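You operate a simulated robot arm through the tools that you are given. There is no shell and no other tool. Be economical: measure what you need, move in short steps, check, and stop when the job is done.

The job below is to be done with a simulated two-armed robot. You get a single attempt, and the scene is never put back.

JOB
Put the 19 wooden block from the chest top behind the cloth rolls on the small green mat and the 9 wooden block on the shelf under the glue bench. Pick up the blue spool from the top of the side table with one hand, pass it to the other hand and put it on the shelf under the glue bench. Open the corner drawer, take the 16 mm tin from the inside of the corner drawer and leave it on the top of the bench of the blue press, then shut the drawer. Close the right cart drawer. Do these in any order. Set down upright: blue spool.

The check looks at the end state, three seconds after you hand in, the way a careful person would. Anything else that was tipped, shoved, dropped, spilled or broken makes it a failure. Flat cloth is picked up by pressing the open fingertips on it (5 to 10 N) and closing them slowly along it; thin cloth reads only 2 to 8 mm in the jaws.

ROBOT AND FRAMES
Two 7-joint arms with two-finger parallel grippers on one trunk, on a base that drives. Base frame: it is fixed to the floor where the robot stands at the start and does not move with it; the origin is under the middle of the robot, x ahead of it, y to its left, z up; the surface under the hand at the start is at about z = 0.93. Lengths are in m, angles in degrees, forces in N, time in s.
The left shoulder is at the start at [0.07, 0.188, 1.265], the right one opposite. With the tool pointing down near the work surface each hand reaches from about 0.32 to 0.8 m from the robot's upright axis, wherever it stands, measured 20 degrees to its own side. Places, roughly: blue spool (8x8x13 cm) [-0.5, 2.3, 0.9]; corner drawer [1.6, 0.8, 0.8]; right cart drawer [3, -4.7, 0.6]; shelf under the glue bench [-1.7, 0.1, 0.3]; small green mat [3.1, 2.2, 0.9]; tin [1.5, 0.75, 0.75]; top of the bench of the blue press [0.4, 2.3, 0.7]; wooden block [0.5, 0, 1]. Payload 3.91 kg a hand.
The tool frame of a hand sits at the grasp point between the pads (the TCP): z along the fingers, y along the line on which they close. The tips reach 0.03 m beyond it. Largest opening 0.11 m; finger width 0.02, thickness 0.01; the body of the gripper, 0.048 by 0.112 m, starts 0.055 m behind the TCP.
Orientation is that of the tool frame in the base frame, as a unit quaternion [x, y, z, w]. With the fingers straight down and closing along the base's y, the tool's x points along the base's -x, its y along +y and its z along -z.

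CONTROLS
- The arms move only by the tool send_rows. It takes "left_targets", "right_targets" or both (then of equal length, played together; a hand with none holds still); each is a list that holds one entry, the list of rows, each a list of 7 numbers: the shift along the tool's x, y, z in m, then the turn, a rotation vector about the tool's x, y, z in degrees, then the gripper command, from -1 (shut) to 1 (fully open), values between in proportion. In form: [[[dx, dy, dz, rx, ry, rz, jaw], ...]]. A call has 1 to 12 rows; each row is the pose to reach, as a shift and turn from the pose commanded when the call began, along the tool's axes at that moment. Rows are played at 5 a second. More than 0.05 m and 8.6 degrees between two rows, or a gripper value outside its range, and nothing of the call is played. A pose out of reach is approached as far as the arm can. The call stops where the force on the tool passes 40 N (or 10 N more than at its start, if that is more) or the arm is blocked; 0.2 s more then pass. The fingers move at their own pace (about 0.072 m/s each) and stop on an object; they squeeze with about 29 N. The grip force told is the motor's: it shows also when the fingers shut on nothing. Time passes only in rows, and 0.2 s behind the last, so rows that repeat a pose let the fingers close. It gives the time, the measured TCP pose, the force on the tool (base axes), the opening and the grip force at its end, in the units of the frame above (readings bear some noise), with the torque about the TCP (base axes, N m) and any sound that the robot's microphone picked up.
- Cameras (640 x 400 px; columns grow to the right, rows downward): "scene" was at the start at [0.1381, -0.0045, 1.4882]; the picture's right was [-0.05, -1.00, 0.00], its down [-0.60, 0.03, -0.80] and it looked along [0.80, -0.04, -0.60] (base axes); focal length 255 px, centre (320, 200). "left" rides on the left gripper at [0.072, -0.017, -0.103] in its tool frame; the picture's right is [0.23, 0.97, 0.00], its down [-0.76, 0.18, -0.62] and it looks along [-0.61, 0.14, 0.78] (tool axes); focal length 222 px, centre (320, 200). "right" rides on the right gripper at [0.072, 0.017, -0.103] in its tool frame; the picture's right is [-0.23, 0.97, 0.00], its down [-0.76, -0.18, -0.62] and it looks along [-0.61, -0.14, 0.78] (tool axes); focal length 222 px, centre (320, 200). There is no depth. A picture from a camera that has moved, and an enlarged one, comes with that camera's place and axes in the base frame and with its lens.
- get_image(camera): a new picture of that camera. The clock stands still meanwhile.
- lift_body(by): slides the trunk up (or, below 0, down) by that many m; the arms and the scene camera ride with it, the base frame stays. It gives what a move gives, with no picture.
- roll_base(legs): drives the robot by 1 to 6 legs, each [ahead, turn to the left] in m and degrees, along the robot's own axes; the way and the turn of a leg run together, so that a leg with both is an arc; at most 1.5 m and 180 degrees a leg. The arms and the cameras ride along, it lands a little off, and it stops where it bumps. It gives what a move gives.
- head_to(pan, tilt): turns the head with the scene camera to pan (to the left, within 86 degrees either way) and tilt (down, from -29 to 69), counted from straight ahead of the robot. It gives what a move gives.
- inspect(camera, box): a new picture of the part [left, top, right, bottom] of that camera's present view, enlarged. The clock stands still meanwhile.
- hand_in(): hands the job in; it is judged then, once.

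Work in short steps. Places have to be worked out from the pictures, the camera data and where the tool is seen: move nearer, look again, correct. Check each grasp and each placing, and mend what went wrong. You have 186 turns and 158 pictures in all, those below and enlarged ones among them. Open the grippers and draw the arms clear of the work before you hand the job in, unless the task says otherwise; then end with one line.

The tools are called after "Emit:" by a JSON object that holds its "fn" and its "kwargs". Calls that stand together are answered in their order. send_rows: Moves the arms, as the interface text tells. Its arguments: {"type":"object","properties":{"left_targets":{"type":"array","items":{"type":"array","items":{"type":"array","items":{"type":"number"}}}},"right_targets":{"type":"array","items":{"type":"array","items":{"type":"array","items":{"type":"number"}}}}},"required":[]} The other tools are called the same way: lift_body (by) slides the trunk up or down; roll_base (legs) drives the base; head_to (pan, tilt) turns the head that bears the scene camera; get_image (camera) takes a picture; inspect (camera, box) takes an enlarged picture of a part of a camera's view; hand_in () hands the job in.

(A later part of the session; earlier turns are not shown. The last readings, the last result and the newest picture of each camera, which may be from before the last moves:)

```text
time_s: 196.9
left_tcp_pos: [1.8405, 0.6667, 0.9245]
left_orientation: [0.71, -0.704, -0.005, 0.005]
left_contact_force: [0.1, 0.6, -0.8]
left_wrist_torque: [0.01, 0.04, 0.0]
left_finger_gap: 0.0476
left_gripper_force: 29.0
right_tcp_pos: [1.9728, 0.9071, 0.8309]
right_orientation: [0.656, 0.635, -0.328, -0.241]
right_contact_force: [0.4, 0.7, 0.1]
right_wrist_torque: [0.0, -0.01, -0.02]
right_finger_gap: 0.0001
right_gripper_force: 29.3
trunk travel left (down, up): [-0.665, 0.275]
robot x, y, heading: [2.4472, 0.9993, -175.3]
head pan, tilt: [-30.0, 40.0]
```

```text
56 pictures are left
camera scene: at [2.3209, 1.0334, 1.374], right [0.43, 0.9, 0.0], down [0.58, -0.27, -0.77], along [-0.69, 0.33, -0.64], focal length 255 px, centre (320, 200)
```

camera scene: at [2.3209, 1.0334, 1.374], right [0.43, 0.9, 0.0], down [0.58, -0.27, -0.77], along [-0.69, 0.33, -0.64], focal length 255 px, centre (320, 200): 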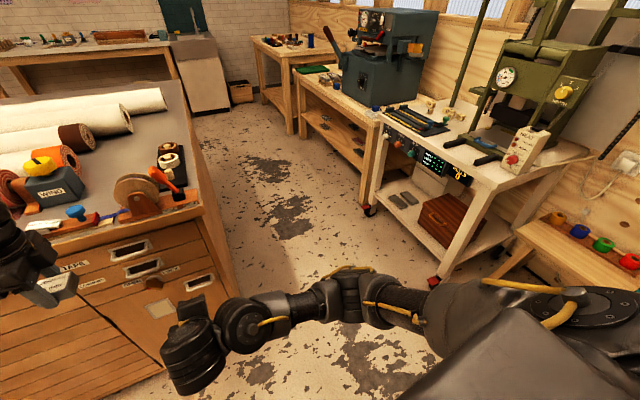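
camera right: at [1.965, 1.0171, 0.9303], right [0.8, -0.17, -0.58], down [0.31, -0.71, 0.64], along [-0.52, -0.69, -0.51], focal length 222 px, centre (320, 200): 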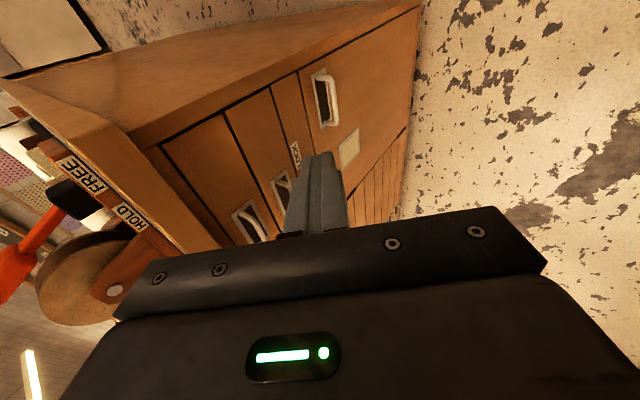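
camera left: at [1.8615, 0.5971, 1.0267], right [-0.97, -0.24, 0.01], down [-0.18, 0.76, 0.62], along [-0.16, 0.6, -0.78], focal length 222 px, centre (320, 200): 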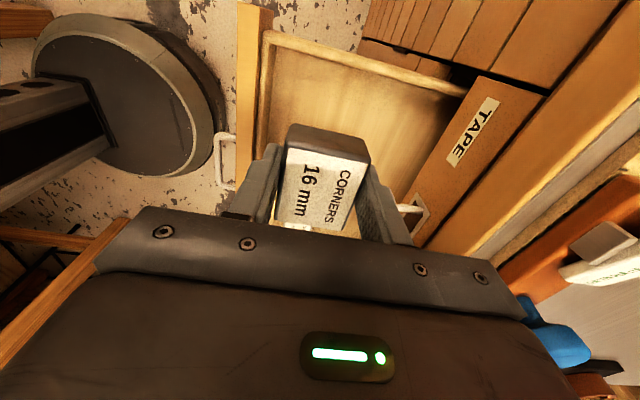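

Good. Now I raise the hand 10 cm, then unpitch it while moving outward, reversing the original approach.

Emit:
{"fn": "send_rows", "kwargs": {"right_targets": [[[-0.004, -0.024, -0.022, 0, 0, 0, -1], [-0.008, -0.048, -0.044, 0, 0, 0, -1], [-0.012, -0.073, -0.067, 0, 0, 0, -1]]]}}

Emit:
{"fn": "send_rows", "kwargs": {"right_targets": [[[0.03, -0.008, -0.005, -6, 0, 0, -1], [0.06, -0.016, -0.01, -12, 0, 0, -1], [0.09, -0.024, -0.015, -18, 0, 0, -1], [0.12, -0.03, -0.02, -24, 0, 0, -1], [0.15, -0.03, -0.03, -30, 0, 0, -1], [0.18, -0.03, -0.03, -37, 0, 0, -1], [0.2, -0.03, -0.03, -44, 0, 0, -1]]]}}

Emit:
{"fn": "get_image", "kwargs": {"camera": "scene"}}

```text
time_s: 197.3
left_tcp_pos: [1.8432, 0.6667, 0.924]
left_orientation: [0.71, -0.704, -0.005, 0.006]
left_contact_force: [0.4, 0.4, -1.0]
left_wrist_torque: [0.0, 0.01, -0.01]
left_finger_gap: 0.0478
left_gripper_force: 29.2
right_tcp_pos: [1.9733, 0.9036, 0.856]
right_orientation: [0.66, 0.631, -0.334, -0.233]
right_contact_force: [-19.6, -15.1, -20.3]
right_wrist_torque: [-0.9, 0.57, 0.44]
right_finger_gap: 0.0
right_gripper_force: 29.0
trunk travel left (down, up): [-0.665, 0.275]
robot x, y, heading: [2.446, 1.0046, -175.4]
head pan, tilt: [-30.0, 40.0]
stopped in row 2 (right hand): the force on the tool passed its limit at 128 N (the readings are from after the stop); the commanded pose is now the measured one
```

```text
time_s: 197.6
left_tcp_pos: [1.8415, 0.6681, 0.9231]
left_orientation: [0.71, -0.704, -0.005, 0.007]
left_contact_force: [-0.5, 0.6, -1.4]
left_wrist_torque: [-0.04, -0.02, 0.0]
left_finger_gap: 0.0473
left_gripper_force: 29.3
right_tcp_pos: [1.9722, 0.9068, 0.8564]
right_orientation: [0.665, 0.628, -0.335, -0.225]
right_contact_force: [-12.1, -7.4, -7.7]
right_wrist_torque: [-0.29, -0.05, 0.47]
right_finger_gap: 0.0
right_gripper_force: 28.9
trunk travel left (down, up): [-0.665, 0.275]
robot x, y, heading: [2.4449, 1.0026, -175.3]
head pan, tilt: [-30.0, 40.0]
stopped in row 1 (right hand): the force on the tool passed its limit at 108 N (the readings are from after the stop); the commanded pose is now the measured one
```

```text
55 pictures are left
camera scene: at [2.3202, 1.0341, 1.3739], right [0.43, 0.9, 0.0], down [0.58, -0.27, -0.77], along [-0.69, 0.33, -0.64], focal length 255 px, centre (320, 200)
```

scene: 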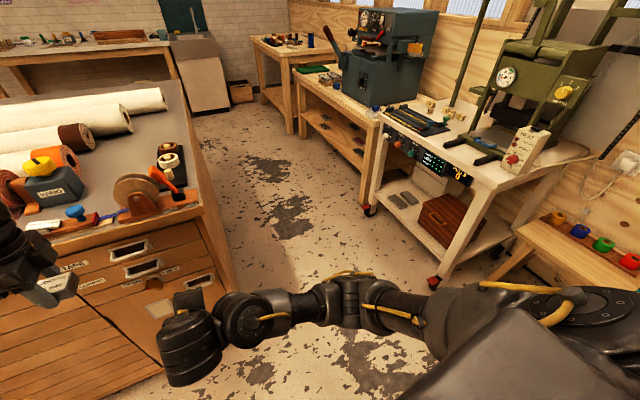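

The right elbow stays low, but the hand is fine in this forward-tilted posture – usable for taking the spool and setting it on the low shelf. I ease it out of contact and will do the tin with the left hand first.

Emit:
{"fn": "send_rows", "kwargs": {"right_targets": [[[0.0, -0.009, 0.019, 4, 0, 0, -1], [0.0, -0.018, 0.038, 4, 0, 0, -1], [0.03, -0.026, 0.057, 4, 0, 0, -1], [0.06, -0.026, 0.057, 4, 0, 0, -1], [0.1, -0.026, 0.057, 4, 0, 0, -1]]]}}

Emit:
{"fn": "lift_body", "kwargs": {"by": 0.2}}

Emit:
{"fn": "roll_base", "kwargs": {"legs": [[0, -45], [0.5, 0], [0, 40]]}}

Emit:
{"fn": "head_to", "kwargs": {"pan": 0, "tilt": 30}}

Emit:
{"fn": "get_image", "kwargs": {"camera": "scene"}}

```text
time_s: 198.8
left_tcp_pos: [1.842, 0.6695, 0.9243]
left_orientation: [0.71, -0.705, -0.004, 0.008]
left_contact_force: [-0.6, 0.4, -2.0]
left_wrist_torque: [-0.04, 0.02, 0.02]
left_finger_gap: 0.0476
left_gripper_force: 28.9
right_tcp_pos: [1.9107, 1.0024, 0.8206]
right_orientation: [0.657, 0.615, -0.358, -0.247]
right_contact_force: [-0.3, -0.3, 0.6]
right_wrist_torque: [0.02, 0.01, 0.05]
right_finger_gap: 0.0
right_gripper_force: 28.7
trunk travel left (down, up): [-0.665, 0.275]
robot x, y, heading: [2.4483, 1.0004, -175.3]
head pan, tilt: [-30.0, 40.0]
```

```text
time_s: 200.9
left_tcp_pos: [1.841, 0.668, 1.1231]
left_orientation: [0.71, -0.704, -0.004, 0.006]
left_contact_force: [-0.2, 1.3, -0.6]
left_wrist_torque: [-0.01, 0.02, 0.02]
left_finger_gap: 0.0478
left_gripper_force: 29.1
right_tcp_pos: [1.9106, 1.0009, 1.0208]
right_orientation: [0.657, 0.616, -0.356, -0.249]
right_contact_force: [-0.2, 0.6, -0.3]
right_wrist_torque: [0.02, -0.01, 0.01]
right_finger_gap: 0.0
right_gripper_force: 28.8
trunk travel left (down, up): [-0.865, 0.075]
robot x, y, heading: [2.4447, 1.0028, -175.0]
head pan, tilt: [-30.0, 40.0]
```

```text
time_s: 207.8
left_tcp_pos: [1.4314, 1.0504, 1.1233]
left_orientation: [-0.68, 0.734, 0.004, -0.006]
left_contact_force: [-0.9, -0.6, -1.8]
left_wrist_torque: [-0.02, -0.03, -0.03]
left_finger_gap: 0.0477
left_gripper_force: 29.3
right_tcp_pos: [1.5284, 1.377, 1.0194]
right_orientation: [0.682, 0.589, -0.345, -0.263]
right_contact_force: [-0.4, -1.2, 0.5]
right_wrist_torque: [0.04, 0.01, -0.04]
right_finger_gap: 0.0002
right_gripper_force: 29.2
trunk travel left (down, up): [-0.865, 0.075]
robot x, y, heading: [2.0641, 1.33, 180.1]
head pan, tilt: [-30.0, 40.0]
```

```text
time_s: 208.8
left_tcp_pos: [1.4306, 1.0492, 1.1236]
left_orientation: [-0.678, 0.735, 0.005, -0.007]
left_contact_force: [0.8, -0.1, -1.4]
left_wrist_torque: [-0.03, -0.01, 0.05]
left_finger_gap: 0.0475
left_gripper_force: 28.9
right_tcp_pos: [1.528, 1.3755, 1.0203]
right_orientation: [0.683, 0.587, -0.346, -0.263]
right_contact_force: [0.3, -0.3, 1.0]
right_wrist_torque: [0.0, -0.09, -0.02]
right_finger_gap: 0.0
right_gripper_force: 29.4
trunk travel left (down, up): [-0.865, 0.075]
robot x, y, heading: [2.061, 1.3322, 179.8]
head pan, tilt: [0.0, 30.0]
```

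```text
54 pictures are left
camera scene: at [1.9225, 1.331, 1.5893], right [0.0, 1.0, 0.0], down [0.5, 0.0, -0.87], along [-0.87, 0.0, -0.5], focal length 255 px, centre (320, 200)
```

scene: 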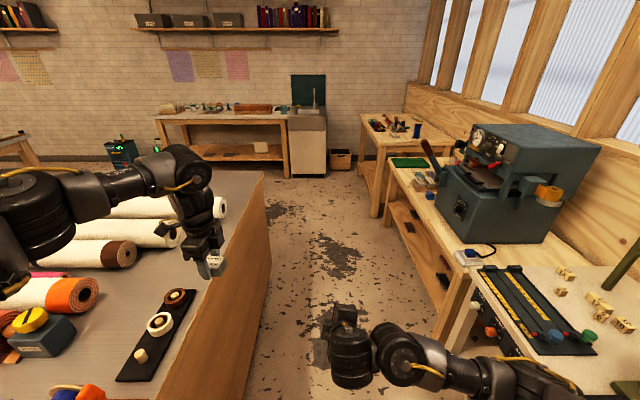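

The way is clear. I drive along the aisle to the blue press's bench and turn to face it.

Emit:
{"fn": "roll_base", "kwargs": {"legs": [[1.45, 0], [0.17, 0], [0, -90]]}}

Emit:
{"fn": "head_to", "kwargs": {"pan": 12, "tilt": 45}}

Emit:
{"fn": "get_image", "kwargs": {"camera": "scene"}}

```text
time_s: 220.8
left_tcp_pos: [0.1986, 1.9796, 1.1235]
left_orientation: [0.047, 0.999, 0.007, -0.001]
left_contact_force: [0.4, -0.6, -1.3]
left_wrist_torque: [-0.01, -0.01, 0.01]
left_finger_gap: 0.0476
left_gripper_force: 29.3
right_tcp_pos: [0.5237, 1.8767, 1.0202]
right_orientation: [0.897, -0.075, -0.054, -0.432]
right_contact_force: [-0.2, 0.2, 0.0]
right_wrist_torque: [0.0, -0.02, -0.01]
right_finger_gap: 0.0
right_gripper_force: 29.4
trunk travel left (down, up): [-0.865, 0.075]
robot x, y, heading: [0.4652, 1.3451, 88.5]
head pan, tilt: [0.0, 30.0]
```

```text
time_s: 221.6
left_tcp_pos: [0.1988, 1.9801, 1.1237]
left_orientation: [0.048, 0.999, 0.008, -0.001]
left_contact_force: [-0.1, 0.9, -1.3]
left_wrist_torque: [0.0, 0.03, 0.01]
left_finger_gap: 0.0476
left_gripper_force: 29.2
right_tcp_pos: [0.5236, 1.8762, 1.0207]
right_orientation: [0.897, -0.075, -0.055, -0.432]
right_contact_force: [0.0, -0.1, 0.2]
right_wrist_torque: [0.01, 0.05, 0.0]
right_finger_gap: 0.0
right_gripper_force: 28.8
trunk travel left (down, up): [-0.865, 0.075]
robot x, y, heading: [0.4693, 1.3421, 89.0]
head pan, tilt: [12.0, 45.0]
```

```text
53 pictures are left
camera scene: at [0.4559, 1.4735, 1.5667], right [0.98, 0.19, 0.0], down [0.13, -0.69, -0.71], along [-0.13, 0.69, -0.71], focal length 255 px, centre (320, 200)
```

scene: 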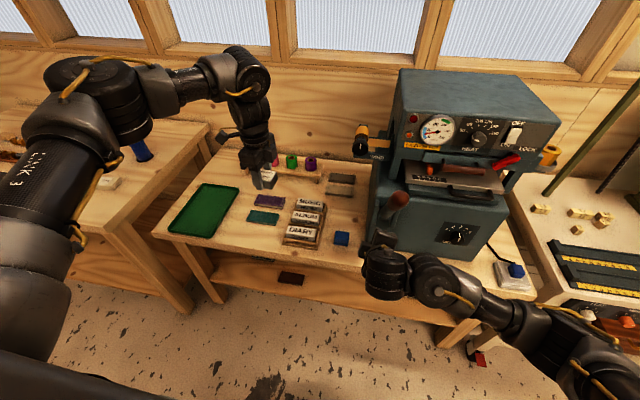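

There's free bench top at the front between the green tray and the stamps, around (0.10, 2.02). I move the tin over it and go part-way down.

Emit:
{"fn": "send_rows", "kwargs": {"left_targets": [[[0.034, 0.01, 0, 0, 0, 0, -1], [0.068, 0.02, 0, 0, 0, 0, -1], [0.102, 0.03, 0.01, 0, 0, 0, -1], [0.102, 0.03, 0.05, 0, 0, 0, -1], [0.102, 0.03, 0.09, 0, 0, 0, -1], [0.102, 0.03, 0.13, 0, 0, 0, -1], [0.102, 0.03, 0.17, 0, 0, 0, -1], [0.102, 0.03, 0.21, 0, 0, 0, -1]]]}}

Emit:
{"fn": "get_image", "kwargs": {"camera": "left"}}

Emit:
{"fn": "get_image", "kwargs": {"camera": "scene"}}

```text
time_s: 223.3
left_tcp_pos: [0.1004, 2.022, 0.9158]
left_orientation: [0.048, 0.999, 0.007, 0.0]
left_contact_force: [-0.5, 0.4, -1.0]
left_wrist_torque: [-0.06, -0.02, -0.02]
left_finger_gap: 0.0478
left_gripper_force: 29.5
right_tcp_pos: [0.5234, 1.8768, 1.0219]
right_orientation: [0.897, -0.075, -0.053, -0.432]
right_contact_force: [0.2, 0.9, -0.4]
right_wrist_torque: [0.0, 0.01, 0.0]
right_finger_gap: 0.0
right_gripper_force: 29.2
trunk travel left (down, up): [-0.865, 0.075]
robot x, y, heading: [0.4703, 1.3456, 88.9]
head pan, tilt: [12.0, 45.0]
```

```text
52 pictures are left
camera left: at [0.0261, 2.0113, 1.0176], right [-0.13, 0.99, 0.01], down [0.78, 0.1, 0.62], along [0.62, 0.09, -0.78], focal length 222 px, centre (320, 200)
```

left: 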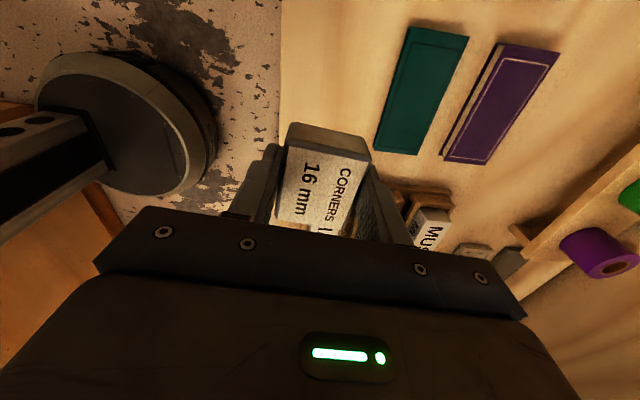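

```text
51 pictures are left
camera scene: at [0.4548, 1.474, 1.5667], right [0.98, 0.19, 0.0], down [0.13, -0.7, -0.71], along [-0.13, 0.69, -0.71], focal length 255 px, centre (320, 200)
```

scene: 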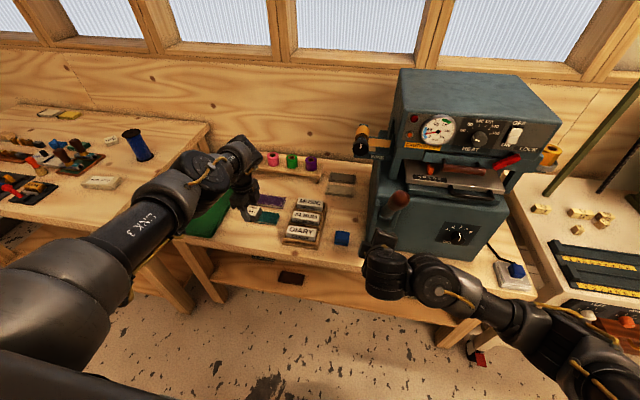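

The free strip runs from the bench edge y≈1.976 to the teal plate at y≈2.11. I shift 2.3 cm inward and lower until contact.

Emit:
{"fn": "send_rows", "kwargs": {"left_targets": [[[0.0, 0.012, 0.03, 0, 0, 0, -1], [0.0, 0.023, 0.06, 0, 0, 0, -1], [0.0, 0.023, 0.09, 0, 0, 0, -1], [0.0, 0.023, 0.115, 0, 0, 0, -1], [0.0, 0.023, 0.123, 0, 0, 0, -1], [0.0, 0.023, 0.131, 0, 0, 0, -1], [0.0, 0.023, 0.139, 0, 0, 0, -1], [0.0, 0.023, 0.147, 0, 0, 0, -1], [0.0, 0.023, 0.155, 0, 0, 0, -1]]]}}

Emit:
{"fn": "get_image", "kwargs": {"camera": "left"}}

```text
time_s: 225.3
left_tcp_pos: [0.114, 1.9898, 0.8075]
left_orientation: [0.047, 0.999, 0.009, 0.001]
left_contact_force: [-0.2, 0.6, -1.0]
left_wrist_torque: [0.0, -0.04, 0.02]
left_finger_gap: 0.0476
left_gripper_force: 29.2
left hand out of reach, approached as far as the arm can: row 1, 2, 3, 4, 5, 6, 7, 8, 9
right_tcp_pos: [0.524, 1.876, 1.0198]
right_orientation: [0.897, -0.075, -0.055, -0.431]
right_contact_force: [0.4, 0.2, -0.7]
right_wrist_torque: [0.02, -0.02, 0.0]
right_finger_gap: 0.0002
right_gripper_force: 29.4
trunk travel left (down, up): [-0.865, 0.075]
robot x, y, heading: [0.4714, 1.3405, 88.9]
head pan, tilt: [12.0, 45.0]
```

```text
50 pictures are left
camera left: at [0.0407, 1.9791, 0.9098], right [-0.13, 0.99, 0.02], down [0.77, 0.09, 0.63], along [0.62, 0.1, -0.78], focal length 222 px, centre (320, 200)
```

left: 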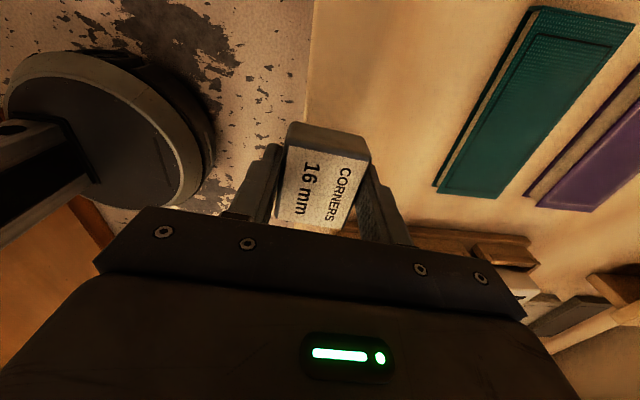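

The shoulder is too high for this reach. I lift the hand clear, lower the trunk 0.15 m, and look again.

Emit:
{"fn": "send_rows", "kwargs": {"left_targets": [[[0.0, 0.0, -0.04, 0, 0, 0, -1], [0.005, 0.01, -0.08, 0, 0, 0, -1], [0.017, 0.029, -0.12, 0, 0, 0, -1], [0.017, 0.029, -0.16, 0, 0, 0, -1]]]}}

Emit:
{"fn": "lift_body", "kwargs": {"by": -0.16}}

Emit:
{"fn": "get_image", "kwargs": {"camera": "left"}}

```text
time_s: 226.3
left_tcp_pos: [0.101, 2.0169, 0.9664]
left_orientation: [0.048, 0.999, 0.008, -0.001]
left_contact_force: [0.5, -0.8, -1.8]
left_wrist_torque: [0.01, 0.01, -0.03]
left_finger_gap: 0.0479
left_gripper_force: 29.2
right_tcp_pos: [0.5233, 1.8752, 1.0209]
right_orientation: [0.897, -0.074, -0.054, -0.432]
right_contact_force: [0.2, -0.7, 0.0]
right_wrist_torque: [0.02, 0.01, -0.01]
right_finger_gap: 0.0
right_gripper_force: 28.6
trunk travel left (down, up): [-0.865, 0.075]
robot x, y, heading: [0.4682, 1.3479, 88.8]
head pan, tilt: [12.0, 45.0]
```

```text
time_s: 228.2
left_tcp_pos: [0.1007, 2.0193, 0.8047]
left_orientation: [0.047, 0.999, 0.008, -0.002]
left_contact_force: [0.2, -1.3, -1.6]
left_wrist_torque: [-0.01, -0.01, -0.01]
left_finger_gap: 0.0478
left_gripper_force: 28.8
right_tcp_pos: [0.5246, 1.8763, 0.8604]
right_orientation: [0.897, -0.075, -0.054, -0.431]
right_contact_force: [0.5, -0.4, 0.0]
right_wrist_torque: [0.01, 0.01, -0.01]
right_finger_gap: 0.0
right_gripper_force: 28.4
trunk travel left (down, up): [-0.705, 0.235]
robot x, y, heading: [0.4688, 1.3439, 89.1]
head pan, tilt: [12.0, 45.0]
```

```text
49 pictures are left
camera left: at [0.0277, 2.0087, 0.9077], right [-0.13, 0.99, 0.02], down [0.78, 0.1, 0.62], along [0.62, 0.1, -0.78], focal length 222 px, centre (320, 200)
```

left: 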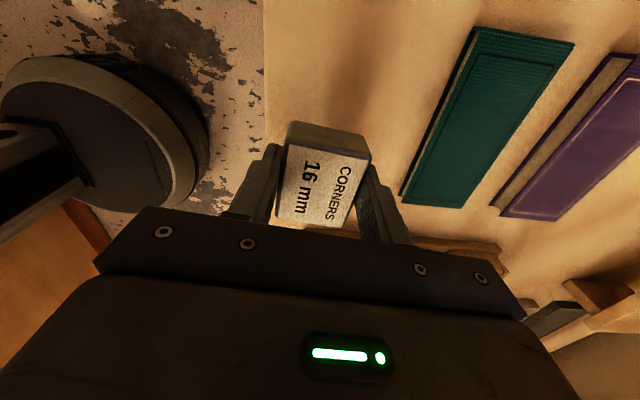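

Edge y≈1.974 and teal plate y≈2.114 confirmed. I shift 2.5 cm inward and lower to contact.

Emit:
{"fn": "send_rows", "kwargs": {"left_targets": [[[0.0, 0.012, 0.005, 0, 0, 0, -1], [0.0, 0.025, 0.012, 0, 0, 0, -1], [0.0, 0.025, 0.02, 0, 0, 0, -1], [0.0, 0.025, 0.028, 0, 0, 0, -1], [0.0, 0.025, 0.034, 0, 0, 0, -1], [0.0, 0.025, 0.04, 0, 0, 0, -1], [0.0, 0.025, 0.046, 0, 0, 0, -1], [0.0, 0.025, 0.052, 0, 0, 0, -1], [0.0, 0.025, 0.058, 0, 0, 0, -1], [0.0, 0.025, 0.064, 0, 0, 0, -1]]]}}

```text
time_s: 230.1
left_tcp_pos: [0.11, 2.0374, 0.7715]
left_orientation: [0.043, 0.999, 0.016, -0.003]
left_contact_force: [1.4, -11.3, 17.0]
left_wrist_torque: [-0.91, -0.25, -0.03]
left_finger_gap: 0.0475
left_gripper_force: 29.0
left hand out of reach, approached as far as the arm can: row 3, 4, 5, 6, 7, 8, 9
right_tcp_pos: [0.5232, 1.8747, 0.863]
right_orientation: [0.897, -0.075, -0.056, -0.433]
right_contact_force: [0.3, -0.1, 0.0]
right_wrist_torque: [0.01, 0.01, -0.02]
right_finger_gap: 0.0001
right_gripper_force: 28.6
trunk travel left (down, up): [-0.705, 0.235]
robot x, y, heading: [0.4699, 1.3413, 88.9]
head pan, tilt: [12.0, 45.0]
stopped in row 9 (left hand): the force on the tool passed its limit at 51 N (the readings are from after the stop); the commanded pose is now the measured one
```

Contact with the bench at z≈0.737. I check before releasing.

Emit:
{"fn": "get_image", "kwargs": {"camera": "left"}}

```text
48 pictures are left
camera left: at [0.0365, 2.0246, 0.8732], right [-0.14, 0.99, 0.03], down [0.78, 0.09, 0.62], along [0.61, 0.11, -0.78], focal length 222 px, centre (320, 200)
```

left: 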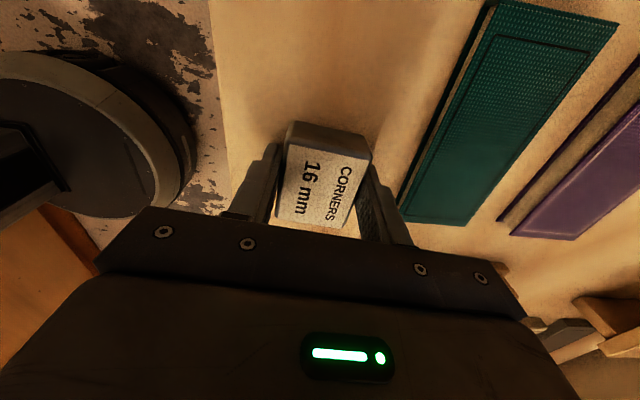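

The plate is ~3 cm away from the finger. I open to 6.5 cm and rise.

Emit:
{"fn": "send_rows", "kwargs": {"left_targets": [[[0.0, 0, -0.001, 0, 0, 0, -1], [0.0, 0, -0.001, 0, 0, 0, 0.15], [0, 0, -0.001, 0, 0, 0, 0.15], [0, 0, -0.03, 0, 0, 0, 0.15], [0, 0, -0.07, 0, 0, 0, 0.15], [0, 0, -0.11, 0, 0, 0, 0.15], [0, 0, -0.15, 0, 0, 0, 0.15], [0.0, -0.03, -0.18, 0, 0, 0, 0.15]]]}}

Emit:
{"fn": "lift_body", "kwargs": {"by": 0.15}}

Emit:
{"fn": "head_to", "kwargs": {"pan": 20, "tilt": 45}}

Emit:
{"fn": "get_image", "kwargs": {"camera": "scene"}}

```text
time_s: 231.9
left_tcp_pos: [0.1061, 2.0022, 0.9484]
left_orientation: [0.044, 0.999, 0.015, -0.001]
left_contact_force: [-0.9, 0.0, -0.1]
left_wrist_torque: [0.04, 0.03, -0.01]
left_finger_gap: 0.0633
left_gripper_force: 0.1
right_tcp_pos: [0.5214, 1.8743, 0.8617]
right_orientation: [0.897, -0.073, -0.054, -0.432]
right_contact_force: [-0.7, -0.5, -0.8]
right_wrist_torque: [-0.03, -0.01, -0.05]
right_finger_gap: 0.0
right_gripper_force: 29.2
trunk travel left (down, up): [-0.705, 0.235]
robot x, y, heading: [0.4651, 1.3436, 89.0]
head pan, tilt: [12.0, 45.0]
```

```text
time_s: 233.6
left_tcp_pos: [0.1077, 2.0051, 1.0963]
left_orientation: [0.045, 0.999, 0.014, -0.003]
left_contact_force: [0.2, -0.1, 0.3]
left_wrist_torque: [-0.02, -0.01, 0.05]
left_finger_gap: 0.0635
left_gripper_force: 0.1
right_tcp_pos: [0.5235, 1.8765, 1.0105]
right_orientation: [0.897, -0.076, -0.054, -0.432]
right_contact_force: [0.2, 0.0, -0.1]
right_wrist_torque: [-0.01, 0.04, 0.0]
right_finger_gap: 0.0
right_gripper_force: 28.8
trunk travel left (down, up): [-0.855, 0.085]
robot x, y, heading: [0.4653, 1.3405, 88.7]
head pan, tilt: [12.0, 45.0]
```

```text
time_s: 234.3
left_tcp_pos: [0.1075, 2.0046, 1.0959]
left_orientation: [0.045, 0.999, 0.015, -0.003]
left_contact_force: [-0.2, -0.9, -0.6]
left_wrist_torque: [0.0, 0.01, 0.01]
left_finger_gap: 0.0634
left_gripper_force: 0.0
right_tcp_pos: [0.5218, 1.8774, 1.0116]
right_orientation: [0.898, -0.076, -0.055, -0.43]
right_contact_force: [-0.4, -0.1, -0.2]
right_wrist_torque: [0.02, -0.01, 0.03]
right_finger_gap: 0.0
right_gripper_force: 28.7
trunk travel left (down, up): [-0.855, 0.085]
robot x, y, heading: [0.4699, 1.3417, 88.9]
head pan, tilt: [20.0, 45.0]
```

```text
47 pictures are left
camera scene: at [0.4445, 1.4706, 1.5567], right [0.95, 0.32, 0.0], down [0.23, -0.67, -0.71], along [-0.23, 0.67, -0.71], focal length 255 px, centre (320, 200)
```

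scene: 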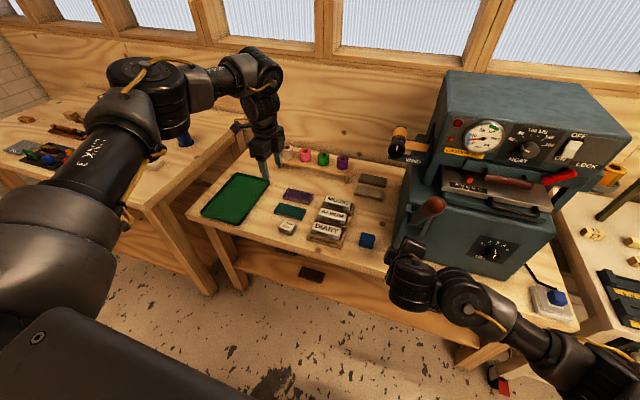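

The tin stands on the bench and everything else is in place. Now I go to the side table for the spool.

Emit:
{"fn": "roll_base", "kwargs": {"legs": [[0, 91], [0.79, 0], [0, -90], [0.17, 0]]}}

Emit:
{"fn": "head_to", "kwargs": {"pan": 10, "tilt": 45}}

Emit:
{"fn": "get_image", "kwargs": {"camera": "scene"}}

```text
time_s: 247.3
left_tcp_pos: [-0.6997, 2.1529, 1.0988]
left_orientation: [0.028, 0.999, 0.015, -0.005]
left_contact_force: [0.7, 0.1, 1.3]
left_wrist_torque: [0.04, 0.03, 0.02]
left_finger_gap: 0.0633
left_gripper_force: 0.1
right_tcp_pos: [-0.2801, 2.0388, 1.0121]
right_orientation: [0.898, -0.06, -0.062, -0.431]
right_contact_force: [-0.7, 0.0, 0.0]
right_wrist_torque: [0.03, 0.01, -0.02]
right_finger_gap: 0.0001
right_gripper_force: 28.6
trunk travel left (down, up): [-0.855, 0.085]
robot x, y, heading: [-0.3152, 1.5054, 90.8]
head pan, tilt: [20.0, 45.0]
```

```text
time_s: 248.0
left_tcp_pos: [-0.6988, 2.1549, 1.0957]
left_orientation: [0.029, 0.999, 0.014, -0.003]
left_contact_force: [0.1, 0.1, -1.1]
left_wrist_torque: [-0.05, 0.01, 0.05]
left_finger_gap: 0.0632
left_gripper_force: 0.1
right_tcp_pos: [-0.2794, 2.04, 1.0102]
right_orientation: [0.899, -0.061, -0.062, -0.43]
right_contact_force: [-0.3, 0.5, -0.8]
right_wrist_torque: [-0.01, 0.01, 0.01]
right_finger_gap: 0.0001
right_gripper_force: 29.1
trunk travel left (down, up): [-0.855, 0.085]
robot x, y, heading: [-0.3205, 1.5067, 90.4]
head pan, tilt: [10.0, 45.0]
```

```text
46 pictures are left
camera scene: at [-0.3326, 1.6368, 1.5566], right [0.98, 0.19, 0.0], down [0.13, -0.7, -0.71], along [-0.13, 0.69, -0.71], focal length 255 px, centre (320, 200)
```

scene: 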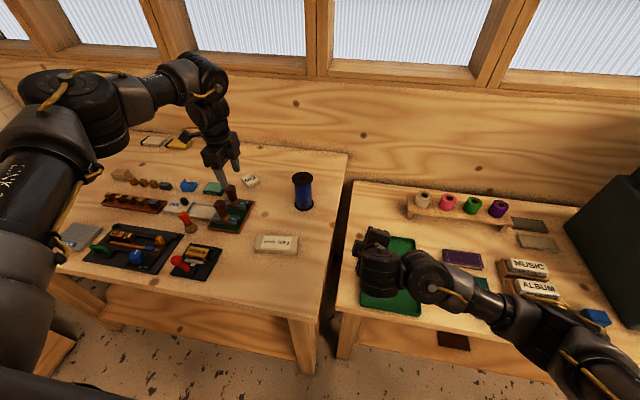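

The spool stands at (-0.522, 2.305), z 0.83–0.96. For the hand-over the right fingers must close horizontally, so I first back into free space and roll the right hand.

Emit:
{"fn": "roll_base", "kwargs": {"legs": [[-0.45, 0]]}}

Emit:
{"fn": "send_rows", "kwargs": {"right_targets": [[[0, 0, 0, 0, 0, 7, -1], [0, 0, 0, 0, 0, 14, -1], [0, 0, 0, 0, 0, 21, -1], [0, 0, 0, 0, 0, 28, -1], [0, 0, 0, 0, 0, 35, -1], [0, 0, 0, 0, 0, 42, -1], [0, 0, 0, 0, 0, 49, -1], [0, 0, 0, 0, 0, 56, -1], [0, 0, 0, 0, 0, 63, -1], [0, 0, 0, 0, 0, 70, -1], [0, 0, 0, 0, 0, 77, -1], [0, 0, 0, 0, 0, 84, -1]]]}}

Emit:
{"fn": "head_to", "kwargs": {"pan": -25, "tilt": 40}}

Emit:
{"fn": "get_image", "kwargs": {"camera": "scene"}}

```text
time_s: 250.7
left_tcp_pos: [-0.6912, 1.705, 1.0959]
left_orientation: [0.03, 0.999, 0.014, -0.003]
left_contact_force: [-0.2, 0.5, 0.2]
left_wrist_torque: [0.02, 0.04, -0.01]
left_finger_gap: 0.0633
left_gripper_force: 0.0
right_tcp_pos: [-0.2746, 1.5892, 1.011]
right_orientation: [0.898, -0.064, -0.061, -0.43]
right_contact_force: [-0.2, 0.5, 0.0]
right_wrist_torque: [-0.01, 0.02, 0.01]
right_finger_gap: 0.0001
right_gripper_force: 29.5
trunk travel left (down, up): [-0.855, 0.085]
robot x, y, heading: [-0.3133, 1.0512, 90.2]
head pan, tilt: [10.0, 45.0]
```

```text
time_s: 253.3
left_tcp_pos: [-0.6938, 1.7039, 1.0982]
left_orientation: [0.03, 0.999, 0.013, -0.003]
left_contact_force: [0.1, -1.3, 0.4]
left_wrist_torque: [-0.01, 0.01, -0.01]
left_finger_gap: 0.0633
left_gripper_force: 0.1
right_tcp_pos: [-0.2746, 1.5885, 1.0113]
right_orientation: [-0.625, 0.648, 0.333, 0.279]
right_contact_force: [-0.1, -0.3, -0.4]
right_wrist_torque: [0.03, 0.0, 0.0]
right_finger_gap: 0.0001
right_gripper_force: 29.1
trunk travel left (down, up): [-0.855, 0.085]
robot x, y, heading: [-0.3135, 1.0511, 90.8]
head pan, tilt: [10.0, 45.0]
```

```text
time_s: 254.3
left_tcp_pos: [-0.6931, 1.7049, 1.0967]
left_orientation: [0.031, 0.999, 0.014, -0.003]
left_contact_force: [0.6, 0.3, -0.3]
left_wrist_torque: [-0.03, 0.02, 0.03]
left_finger_gap: 0.0633
left_gripper_force: 0.0
right_tcp_pos: [-0.274, 1.5883, 1.0107]
right_orientation: [-0.626, 0.647, 0.333, 0.28]
right_contact_force: [-0.6, -0.3, -0.7]
right_wrist_torque: [-0.02, 0.03, 0.02]
right_finger_gap: 0.0001
right_gripper_force: 28.8
trunk travel left (down, up): [-0.855, 0.085]
robot x, y, heading: [-0.3117, 1.0545, 90.6]
head pan, tilt: [-25.0, 40.0]
```

```text
45 pictures are left
camera scene: at [-0.2777, 1.1812, 1.564], right [0.91, -0.41, 0.0], down [-0.27, -0.59, -0.77], along [0.32, 0.7, -0.64], focal length 255 px, centre (320, 200)
```

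scene: 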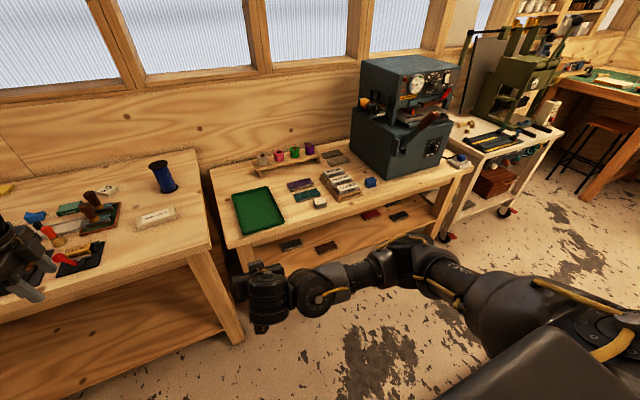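

The roll worked cleanly; the right fingers now close horizontally, 51° forward. I shift the left hand inward, open it, and drive up to the side table.

Emit:
{"fn": "send_rows", "kwargs": {"left_targets": [[[-0.04, 0.002, 0, 0, 0, 0, 1], [-0.08, 0.005, 0, 0, 0, 0, 1], [-0.12, 0.007, 0, 0, 0, 0, 1], [-0.165, 0.01, 0, 0, 0, 0, 1]]]}}

Emit:
{"fn": "roll_base", "kwargs": {"legs": [[0.5, 0]]}}

Emit:
{"fn": "get_image", "kwargs": {"camera": "left"}}

```text
time_s: 255.3
left_tcp_pos: [-0.5232, 1.7033, 1.0972]
left_orientation: [0.031, 0.999, 0.014, -0.004]
left_contact_force: [0.2, 0.4, 1.1]
left_wrist_torque: [0.0, 0.01, -0.01]
left_finger_gap: 0.1101
left_gripper_force: 0.1
right_tcp_pos: [-0.272, 1.5892, 1.0107]
right_orientation: [-0.625, 0.648, 0.334, 0.279]
right_contact_force: [1.1, 1.2, -0.2]
right_wrist_torque: [-0.01, -0.01, 0.02]
right_finger_gap: 0.0
right_gripper_force: 28.9
trunk travel left (down, up): [-0.855, 0.085]
robot x, y, heading: [-0.3162, 1.0553, 90.3]
head pan, tilt: [-25.0, 40.0]
```

```text
time_s: 258.3
left_tcp_pos: [-0.5217, 2.2066, 1.0971]
left_orientation: [0.036, 0.999, 0.015, -0.003]
left_contact_force: [0.6, 0.1, 0.0]
left_wrist_torque: [0.03, 0.01, -0.04]
left_finger_gap: 0.1097
left_gripper_force: 0.1
right_tcp_pos: [-0.2723, 2.0885, 1.0115]
right_orientation: [-0.623, 0.651, 0.332, 0.281]
right_contact_force: [-0.3, 1.1, -0.1]
right_wrist_torque: [-0.03, 0.05, 0.02]
right_finger_gap: 0.0
right_gripper_force: 28.9
trunk travel left (down, up): [-0.855, 0.085]
robot x, y, heading: [-0.3154, 1.5552, 90.0]
head pan, tilt: [-25.0, 40.0]
```

```text
44 pictures are left
camera left: at [-0.5955, 2.1924, 1.1993], right [-0.16, 0.99, 0.03], down [0.78, 0.1, 0.62], along [0.61, 0.12, -0.78], focal length 222 px, centre (320, 200)
```

left: 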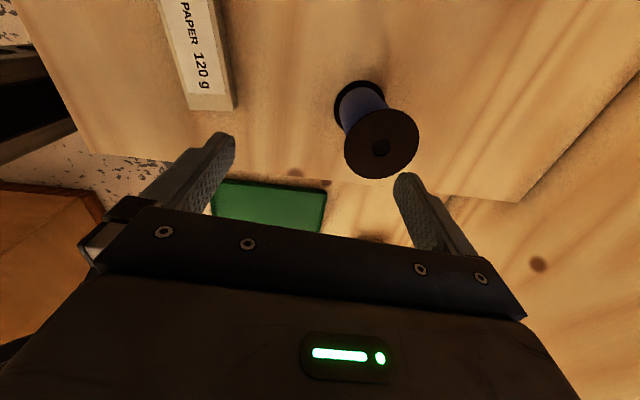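

The spool's axis is at about (-0.503, 2.284). I move over it and descend around its top.

Emit:
{"fn": "send_rows", "kwargs": {"left_targets": [[[-0.006, 0.03, 0, 0, 0, 0, 1], [-0.0133, 0.06, 0, 0, 0, 0, 1], [-0.0133, 0.079, 0.02, 0, 0, 0, 1], [-0.0133, 0.079, 0.06, 0, 0, 0, 1], [-0.0133, 0.079, 0.1, 0, 0, 0, 1]]]}}

Emit:
{"fn": "get_image", "kwargs": {"camera": "left"}}

```text
time_s: 259.5
left_tcp_pos: [-0.491, 2.2663, 1.0123]
left_orientation: [0.036, 0.999, 0.015, -0.003]
left_contact_force: [0.6, -0.4, 0.7]
left_wrist_torque: [-0.01, 0.01, -0.01]
left_finger_gap: 0.11
left_gripper_force: 0.0
left hand out of reach, approached as far as the arm can: row 3, 4, 5
right_tcp_pos: [-0.2699, 2.0897, 1.0102]
right_orientation: [-0.622, 0.651, 0.332, 0.281]
right_contact_force: [-0.9, 0.8, -0.2]
right_wrist_torque: [0.01, 0.0, 0.03]
right_finger_gap: 0.0
right_gripper_force: 28.9
trunk travel left (down, up): [-0.855, 0.085]
robot x, y, heading: [-0.3114, 1.5546, 90.0]
head pan, tilt: [-25.0, 40.0]
```

```text
43 pictures are left
camera left: at [-0.5638, 2.2519, 1.1153], right [-0.16, 0.99, 0.03], down [0.78, 0.1, 0.62], along [0.61, 0.12, -0.78], focal length 222 px, centre (320, 200)
```

left: 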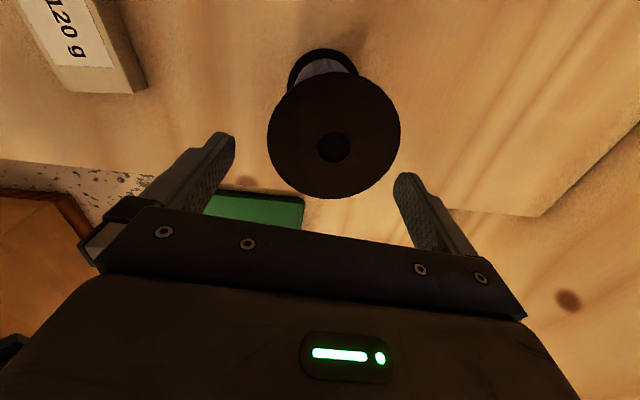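

I need the shoulders lower for this reach: hand up 10 cm, trunk down 12 cm, then re-centre.

Emit:
{"fn": "send_rows", "kwargs": {"left_targets": [[[0, 0, -0.04, 0, 0, 0, 1], [0, 0, -0.08, 0, 0, 0, 1], [0, 0, -0.1, 0, 0, 0, 1]]]}}

Emit:
{"fn": "lift_body", "kwargs": {"by": -0.13}}

Emit:
{"fn": "get_image", "kwargs": {"camera": "left"}}

```text
time_s: 260.3
left_tcp_pos: [-0.4918, 2.2641, 1.1127]
left_orientation: [0.036, 0.999, 0.015, -0.003]
left_contact_force: [0.0, -0.1, -0.5]
left_wrist_torque: [0.02, -0.03, 0.0]
left_finger_gap: 0.11
left_gripper_force: 0.1
right_tcp_pos: [-0.2713, 2.0896, 1.0102]
right_orientation: [-0.622, 0.651, 0.332, 0.281]
right_contact_force: [0.2, 0.4, 0.0]
right_wrist_torque: [0.02, 0.0, 0.0]
right_finger_gap: 0.0
right_gripper_force: 28.1
trunk travel left (down, up): [-0.855, 0.085]
robot x, y, heading: [-0.3151, 1.5547, 89.8]
head pan, tilt: [-25.0, 40.0]
```

```text
time_s: 261.9
left_tcp_pos: [-0.4919, 2.2648, 0.9835]
left_orientation: [0.035, 0.999, 0.013, -0.003]
left_contact_force: [0.4, -0.8, 0.0]
left_wrist_torque: [-0.02, 0.03, -0.03]
left_finger_gap: 0.11
left_gripper_force: 0.1
right_tcp_pos: [-0.2716, 2.0901, 0.88]
right_orientation: [-0.622, 0.651, 0.331, 0.281]
right_contact_force: [1.1, 0.2, 0.0]
right_wrist_torque: [0.03, -0.02, 0.03]
right_finger_gap: 0.0
right_gripper_force: 28.7
trunk travel left (down, up): [-0.725, 0.215]
robot x, y, heading: [-0.3135, 1.5557, 90.0]
head pan, tilt: [-25.0, 40.0]
```

```text
42 pictures are left
camera left: at [-0.5648, 2.2504, 1.0854], right [-0.16, 0.99, 0.03], down [0.78, 0.1, 0.62], along [0.61, 0.12, -0.78], focal length 222 px, centre (320, 200)
```

left: 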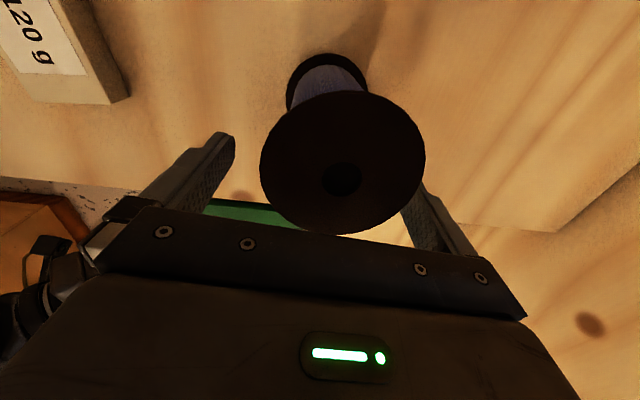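

The spool's top is at z≈0.968, centre (-0.503, 2.277). I centre on it, go down 4 cm and close.

Emit:
{"fn": "send_rows", "kwargs": {"left_targets": [[[0.006, 0.006, 0, 0, 0, 0, 1], [0.0124, 0.0117, 0, 0, 0, 0, 1], [0.0124, 0.0117, 0.02, 0, 0, 0, 1], [0.0124, 0.0117, 0.042, 0, 0, 0, 1], [0.0124, 0.0117, 0.042, 0, 0, 0, -1], [0.0124, 0.0117, 0.042, 0, 0, 0, -1], [0.0124, 0.0117, 0.042, 0, 0, 0, -1], [0.0124, 0.0117, 0.042, 0, 0, 0, -1]]]}}

Emit:
{"fn": "get_image", "kwargs": {"camera": "left"}}

```text
time_s: 263.2
left_tcp_pos: [-0.4985, 2.2719, 0.9512]
left_orientation: [0.032, 0.999, 0.021, -0.003]
left_contact_force: [0.5, -13.1, 25.9]
left_wrist_torque: [-1.85, 0.27, 0.15]
left_finger_gap: 0.0623
left_gripper_force: 19.8
left hand out of reach, approached as far as the arm can: row 2, 3, 4, 5, 6
right_tcp_pos: [-0.2711, 2.087, 0.8826]
right_orientation: [-0.622, 0.65, 0.333, 0.281]
right_contact_force: [0.6, 0.0, -0.4]
right_wrist_torque: [0.01, -0.01, -0.01]
right_finger_gap: 0.0001
right_gripper_force: 29.1
trunk travel left (down, up): [-0.725, 0.215]
robot x, y, heading: [-0.3153, 1.5543, 89.9]
head pan, tilt: [-25.0, 40.0]
stopped in row 6 (left hand): the force on the tool passed its limit at 45 N (the readings are from after the stop); the commanded pose is now the measured one
```

```text
41 pictures are left
camera left: at [-0.5731, 2.2561, 1.0528], right [-0.16, 0.99, 0.04], down [0.77, 0.1, 0.63], along [0.61, 0.13, -0.78], focal length 222 px, centre (320, 200)
```

left: 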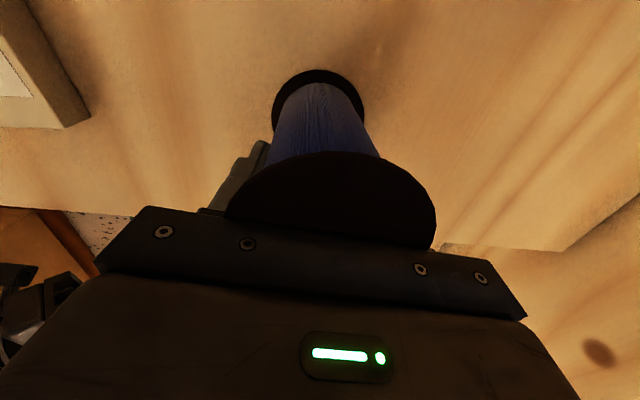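

The fingers are closing but the move stopped on a 45 N reading; I hold and let the grip settle, then view from the scene camera.

Emit:
{"fn": "send_rows", "kwargs": {"left_targets": [[[0, 0, 0, 0, 0, 0, -1], [0, 0, 0, 0, 0, 0, -1], [0, 0, 0, 0, 0, 0, -1]]]}}

Emit:
{"fn": "head_to", "kwargs": {"pan": 15, "tilt": 40}}

Emit:
{"fn": "inspect", "kwargs": {"camera": "scene", "box": [200, 60, 480, 260]}}

```text
time_s: 264.0
left_tcp_pos: [-0.5003, 2.2716, 0.9512]
left_orientation: [0.034, 0.999, 0.023, -0.003]
left_contact_force: [-1.4, -6.4, 32.2]
left_wrist_torque: [-1.6, 0.42, 0.06]
left_finger_gap: 0.0612
left_gripper_force: 28.9
right_tcp_pos: [-0.2688, 2.0858, 0.8824]
right_orientation: [-0.622, 0.649, 0.334, 0.282]
right_contact_force: [-0.4, 0.4, 0.4]
right_wrist_torque: [0.03, 0.02, 0.0]
right_finger_gap: 0.0
right_gripper_force: 29.2
trunk travel left (down, up): [-0.725, 0.215]
robot x, y, heading: [-0.3123, 1.5532, 89.8]
head pan, tilt: [-25.0, 40.0]
```

```text
time_s: 265.0
left_tcp_pos: [-0.4991, 2.2714, 0.9505]
left_orientation: [0.034, 0.999, 0.023, -0.004]
left_contact_force: [-0.9, -4.4, 34.3]
left_wrist_torque: [-1.52, 0.48, 0.03]
left_finger_gap: 0.0609
left_gripper_force: 29.2
right_tcp_pos: [-0.2688, 2.0854, 0.8826]
right_orientation: [-0.623, 0.65, 0.334, 0.281]
right_contact_force: [-0.1, -0.2, 0.2]
right_wrist_torque: [-0.04, 0.03, 0.0]
right_finger_gap: 0.0001
right_gripper_force: 28.7
trunk travel left (down, up): [-0.725, 0.215]
robot x, y, heading: [-0.3131, 1.5554, 89.7]
head pan, tilt: [15.0, 40.0]
```

```text
2.00 times, centred on (340, 160) of scene
camera zoom: at [-0.3342, 1.6817, 1.4347], right [0.97, 0.26, 0.0], down [0.16, -0.62, -0.77], along [-0.2, 0.74, -0.64], focal length 509 px, centre (280, 280)
```

zoom: 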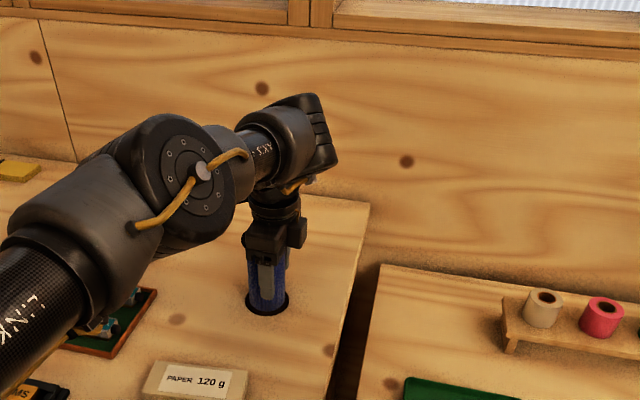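

The fingers grip the thread body (61 mm), spool still upright. I lift it 12 cm.

Emit:
{"fn": "send_rows", "kwargs": {"left_targets": [[[0, 0, -0.02, 0, 0, 0, -1], [0, 0, -0.04, 0, 0, 0, -1], [0, 0, -0.07, 0, 0, 0, -1], [0, 0, -0.1, 0, 0, 0, -1], [0, 0, -0.13, 0, 0, 0, -1]]]}}

Emit:
{"fn": "inspect", "kwargs": {"camera": "scene", "box": [200, 20, 480, 220]}}

```text
time_s: 266.2
left_tcp_pos: [-0.495, 2.2607, 1.0737]
left_orientation: [0.036, 0.999, 0.02, -0.002]
left_contact_force: [-0.3, -0.4, -1.5]
left_wrist_torque: [-0.01, 0.02, 0.03]
left_finger_gap: 0.0606
left_gripper_force: 29.3
left hand out of reach, approached as far as the arm can: row 5
right_tcp_pos: [-0.27, 2.0882, 0.8814]
right_orientation: [-0.622, 0.651, 0.332, 0.281]
right_contact_force: [0.5, -0.5, 0.5]
right_wrist_torque: [0.0, -0.04, 0.04]
right_finger_gap: 0.0
right_gripper_force: 29.1
trunk travel left (down, up): [-0.725, 0.215]
robot x, y, heading: [-0.3161, 1.5552, 89.9]
head pan, tilt: [15.0, 40.0]
```

```text
2.00 times, centred on (340, 120) of scene
camera zoom: at [-0.3351, 1.6866, 1.4341], right [0.97, 0.26, 0.0], down [0.17, -0.62, -0.77], along [-0.2, 0.74, -0.64], focal length 509 px, centre (280, 360)
```

zoom: 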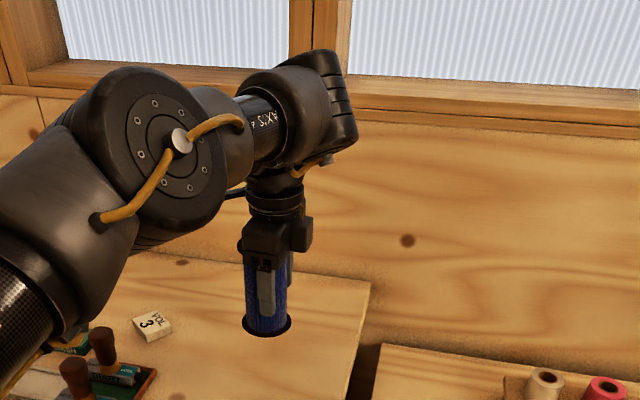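

Spool lifted. I back into free space, then make the right hand nearly horizontal for taking it.

Emit:
{"fn": "roll_base", "kwargs": {"legs": [[-0.5, 0]]}}

Emit:
{"fn": "send_rows", "kwargs": {"right_targets": [[[0, 0, 0, 0, -5, 0, 0.9], [0, 0, 0, 0, -10, 0, 0.9], [0, 0, 0, 0, -15, 0, 0.9], [0, 0, 0, 0, -20, 0, 0.9], [0, 0, 0, 0, -25, 0, 0.9], [0, 0, 0, 0, -30, 0, 0.9]]]}}

Emit:
{"fn": "head_to", "kwargs": {"pan": 0, "tilt": 45}}

Emit:
{"fn": "get_image", "kwargs": {"camera": "scene"}}

```text
time_s: 269.2
left_tcp_pos: [-0.4984, 1.76, 1.0737]
left_orientation: [0.03, 0.999, 0.019, -0.002]
left_contact_force: [0.4, 0.4, -1.2]
left_wrist_torque: [0.04, -0.04, -0.01]
left_finger_gap: 0.0595
left_gripper_force: 29.1
right_tcp_pos: [-0.2741, 1.5918, 0.8804]
right_orientation: [-0.625, 0.648, 0.333, 0.28]
right_contact_force: [-0.3, -0.5, 0.0]
right_wrist_torque: [-0.01, -0.02, 0.0]
right_finger_gap: 0.0
right_gripper_force: 29.5
trunk travel left (down, up): [-0.725, 0.215]
robot x, y, heading: [-0.3136, 1.0576, 90.8]
head pan, tilt: [15.0, 40.0]
```

```text
time_s: 270.6
left_tcp_pos: [-0.5003, 1.7611, 1.074]
left_orientation: [0.03, 0.999, 0.019, -0.002]
left_contact_force: [-0.6, 0.5, -1.5]
left_wrist_torque: [-0.01, -0.02, 0.01]
left_finger_gap: 0.0589
left_gripper_force: 29.3
right_tcp_pos: [-0.2749, 1.5909, 0.8804]
right_orientation: [-0.518, 0.553, 0.484, 0.438]
right_contact_force: [-0.4, -0.3, 0.1]
right_wrist_torque: [-0.03, 0.0, 0.02]
right_finger_gap: 0.1047
right_gripper_force: 0.1
trunk travel left (down, up): [-0.725, 0.215]
robot x, y, heading: [-0.3149, 1.0586, 90.2]
head pan, tilt: [15.0, 40.0]
```

```text
time_s: 271.3
left_tcp_pos: [-0.5, 1.7604, 1.073]
left_orientation: [0.03, 0.999, 0.02, -0.004]
left_contact_force: [0.9, -0.7, -1.2]
left_wrist_torque: [0.0, -0.06, -0.01]
left_finger_gap: 0.0587
left_gripper_force: 29.3
right_tcp_pos: [-0.2749, 1.5904, 0.8811]
right_orientation: [-0.518, 0.554, 0.483, 0.437]
right_contact_force: [0.7, 0.8, 0.1]
right_wrist_torque: [0.01, -0.02, 0.0]
right_finger_gap: 0.1042
right_gripper_force: 0.0
trunk travel left (down, up): [-0.725, 0.215]
robot x, y, heading: [-0.3119, 1.0533, 90.4]
head pan, tilt: [0.0, 45.0]
```

```text
38 pictures are left
camera scene: at [-0.3136, 1.1882, 1.4267], right [1.0, 0.01, 0.0], down [0.01, -0.71, -0.71], along [-0.01, 0.71, -0.71], focal length 255 px, centre (320, 200)
```

scene: 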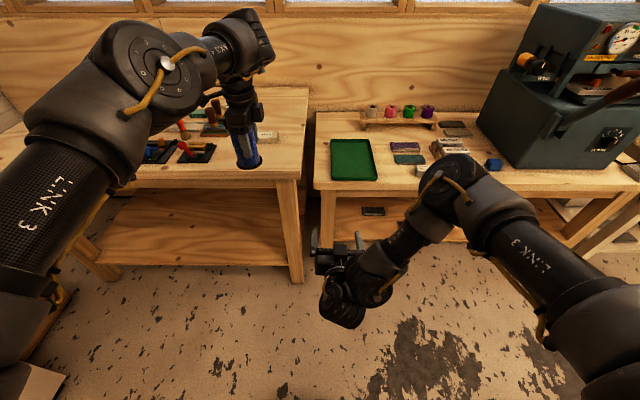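

The right arm's elbow has even returned to its normal raised posture. I bring the spool toward the middle and line up the right hand behind and below the left fingers.

Emit:
{"fn": "send_rows", "kwargs": {"left_targets": [[[-0.036, -0.013, 0.013, 0, 0, 0, -1], [-0.072, -0.026, 0.026, 0, 0, 0, -1], [-0.108, -0.039, 0.04, 0, 0, 0, -1], [-0.143, -0.052, 0.053, 0, 0, 0, -1]]], "right_targets": [[[-0.015, 0.022, -0.01, 0, 0, 0, 0.9], [-0.03, 0.045, -0.02, 0, 0, 0, 0.9], [-0.045, 0.068, -0.03, 0, 0, 0, 0.9], [-0.0575, 0.09, -0.039, 0, 0, 0, 0.9]]]}}

Emit:
{"fn": "get_image", "kwargs": {"camera": "scene"}}

Emit:
{"fn": "get_image", "kwargs": {"camera": "right"}}

```text
time_s: 272.3
left_tcp_pos: [-0.3605, 1.7017, 1.018]
left_orientation: [0.03, 0.999, 0.021, -0.003]
left_contact_force: [0.2, 0.5, -0.9]
left_wrist_torque: [0.02, -0.01, -0.01]
left_finger_gap: 0.0583
left_gripper_force: 28.9
right_tcp_pos: [-0.3588, 1.5603, 0.9515]
right_orientation: [-0.518, 0.553, 0.484, 0.437]
right_contact_force: [0.2, 0.8, 0.1]
right_wrist_torque: [0.03, -0.01, 0.0]
right_finger_gap: 0.1045
right_gripper_force: 0.0
trunk travel left (down, up): [-0.725, 0.215]
robot x, y, heading: [-0.3149, 1.0569, 90.3]
head pan, tilt: [0.0, 45.0]
```

```text
37 pictures are left
camera scene: at [-0.3125, 1.1876, 1.4268], right [1.0, 0.01, 0.0], down [0.0, -0.71, -0.71], along [-0.01, 0.71, -0.71], focal length 255 px, centre (320, 200)
```

scene: 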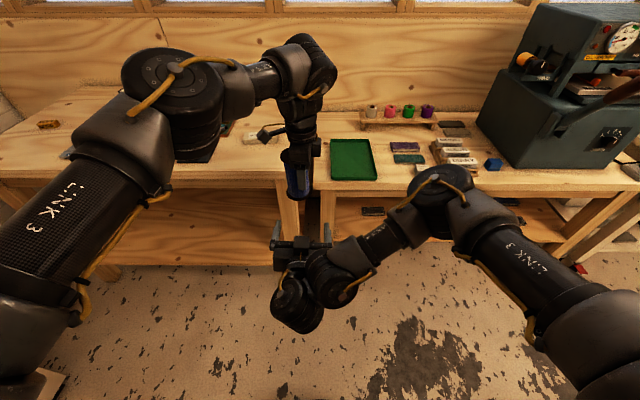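

```text
36 pictures are left
camera right: at [-0.3778, 1.4466, 0.8954], right [-0.95, 0.03, 0.3], down [0.25, -0.5, 0.83], along [0.18, 0.86, 0.47], focal length 222 px, centre (320, 200)
```

right: 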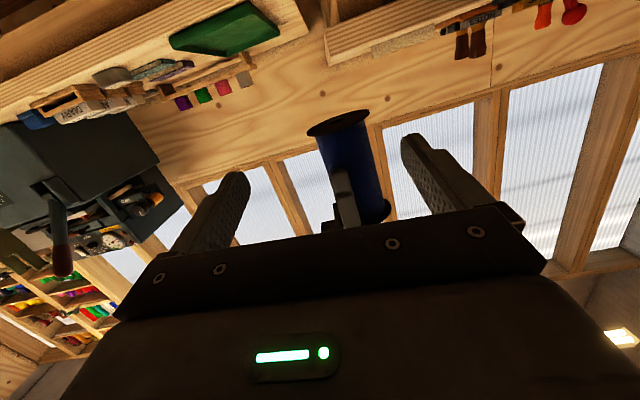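

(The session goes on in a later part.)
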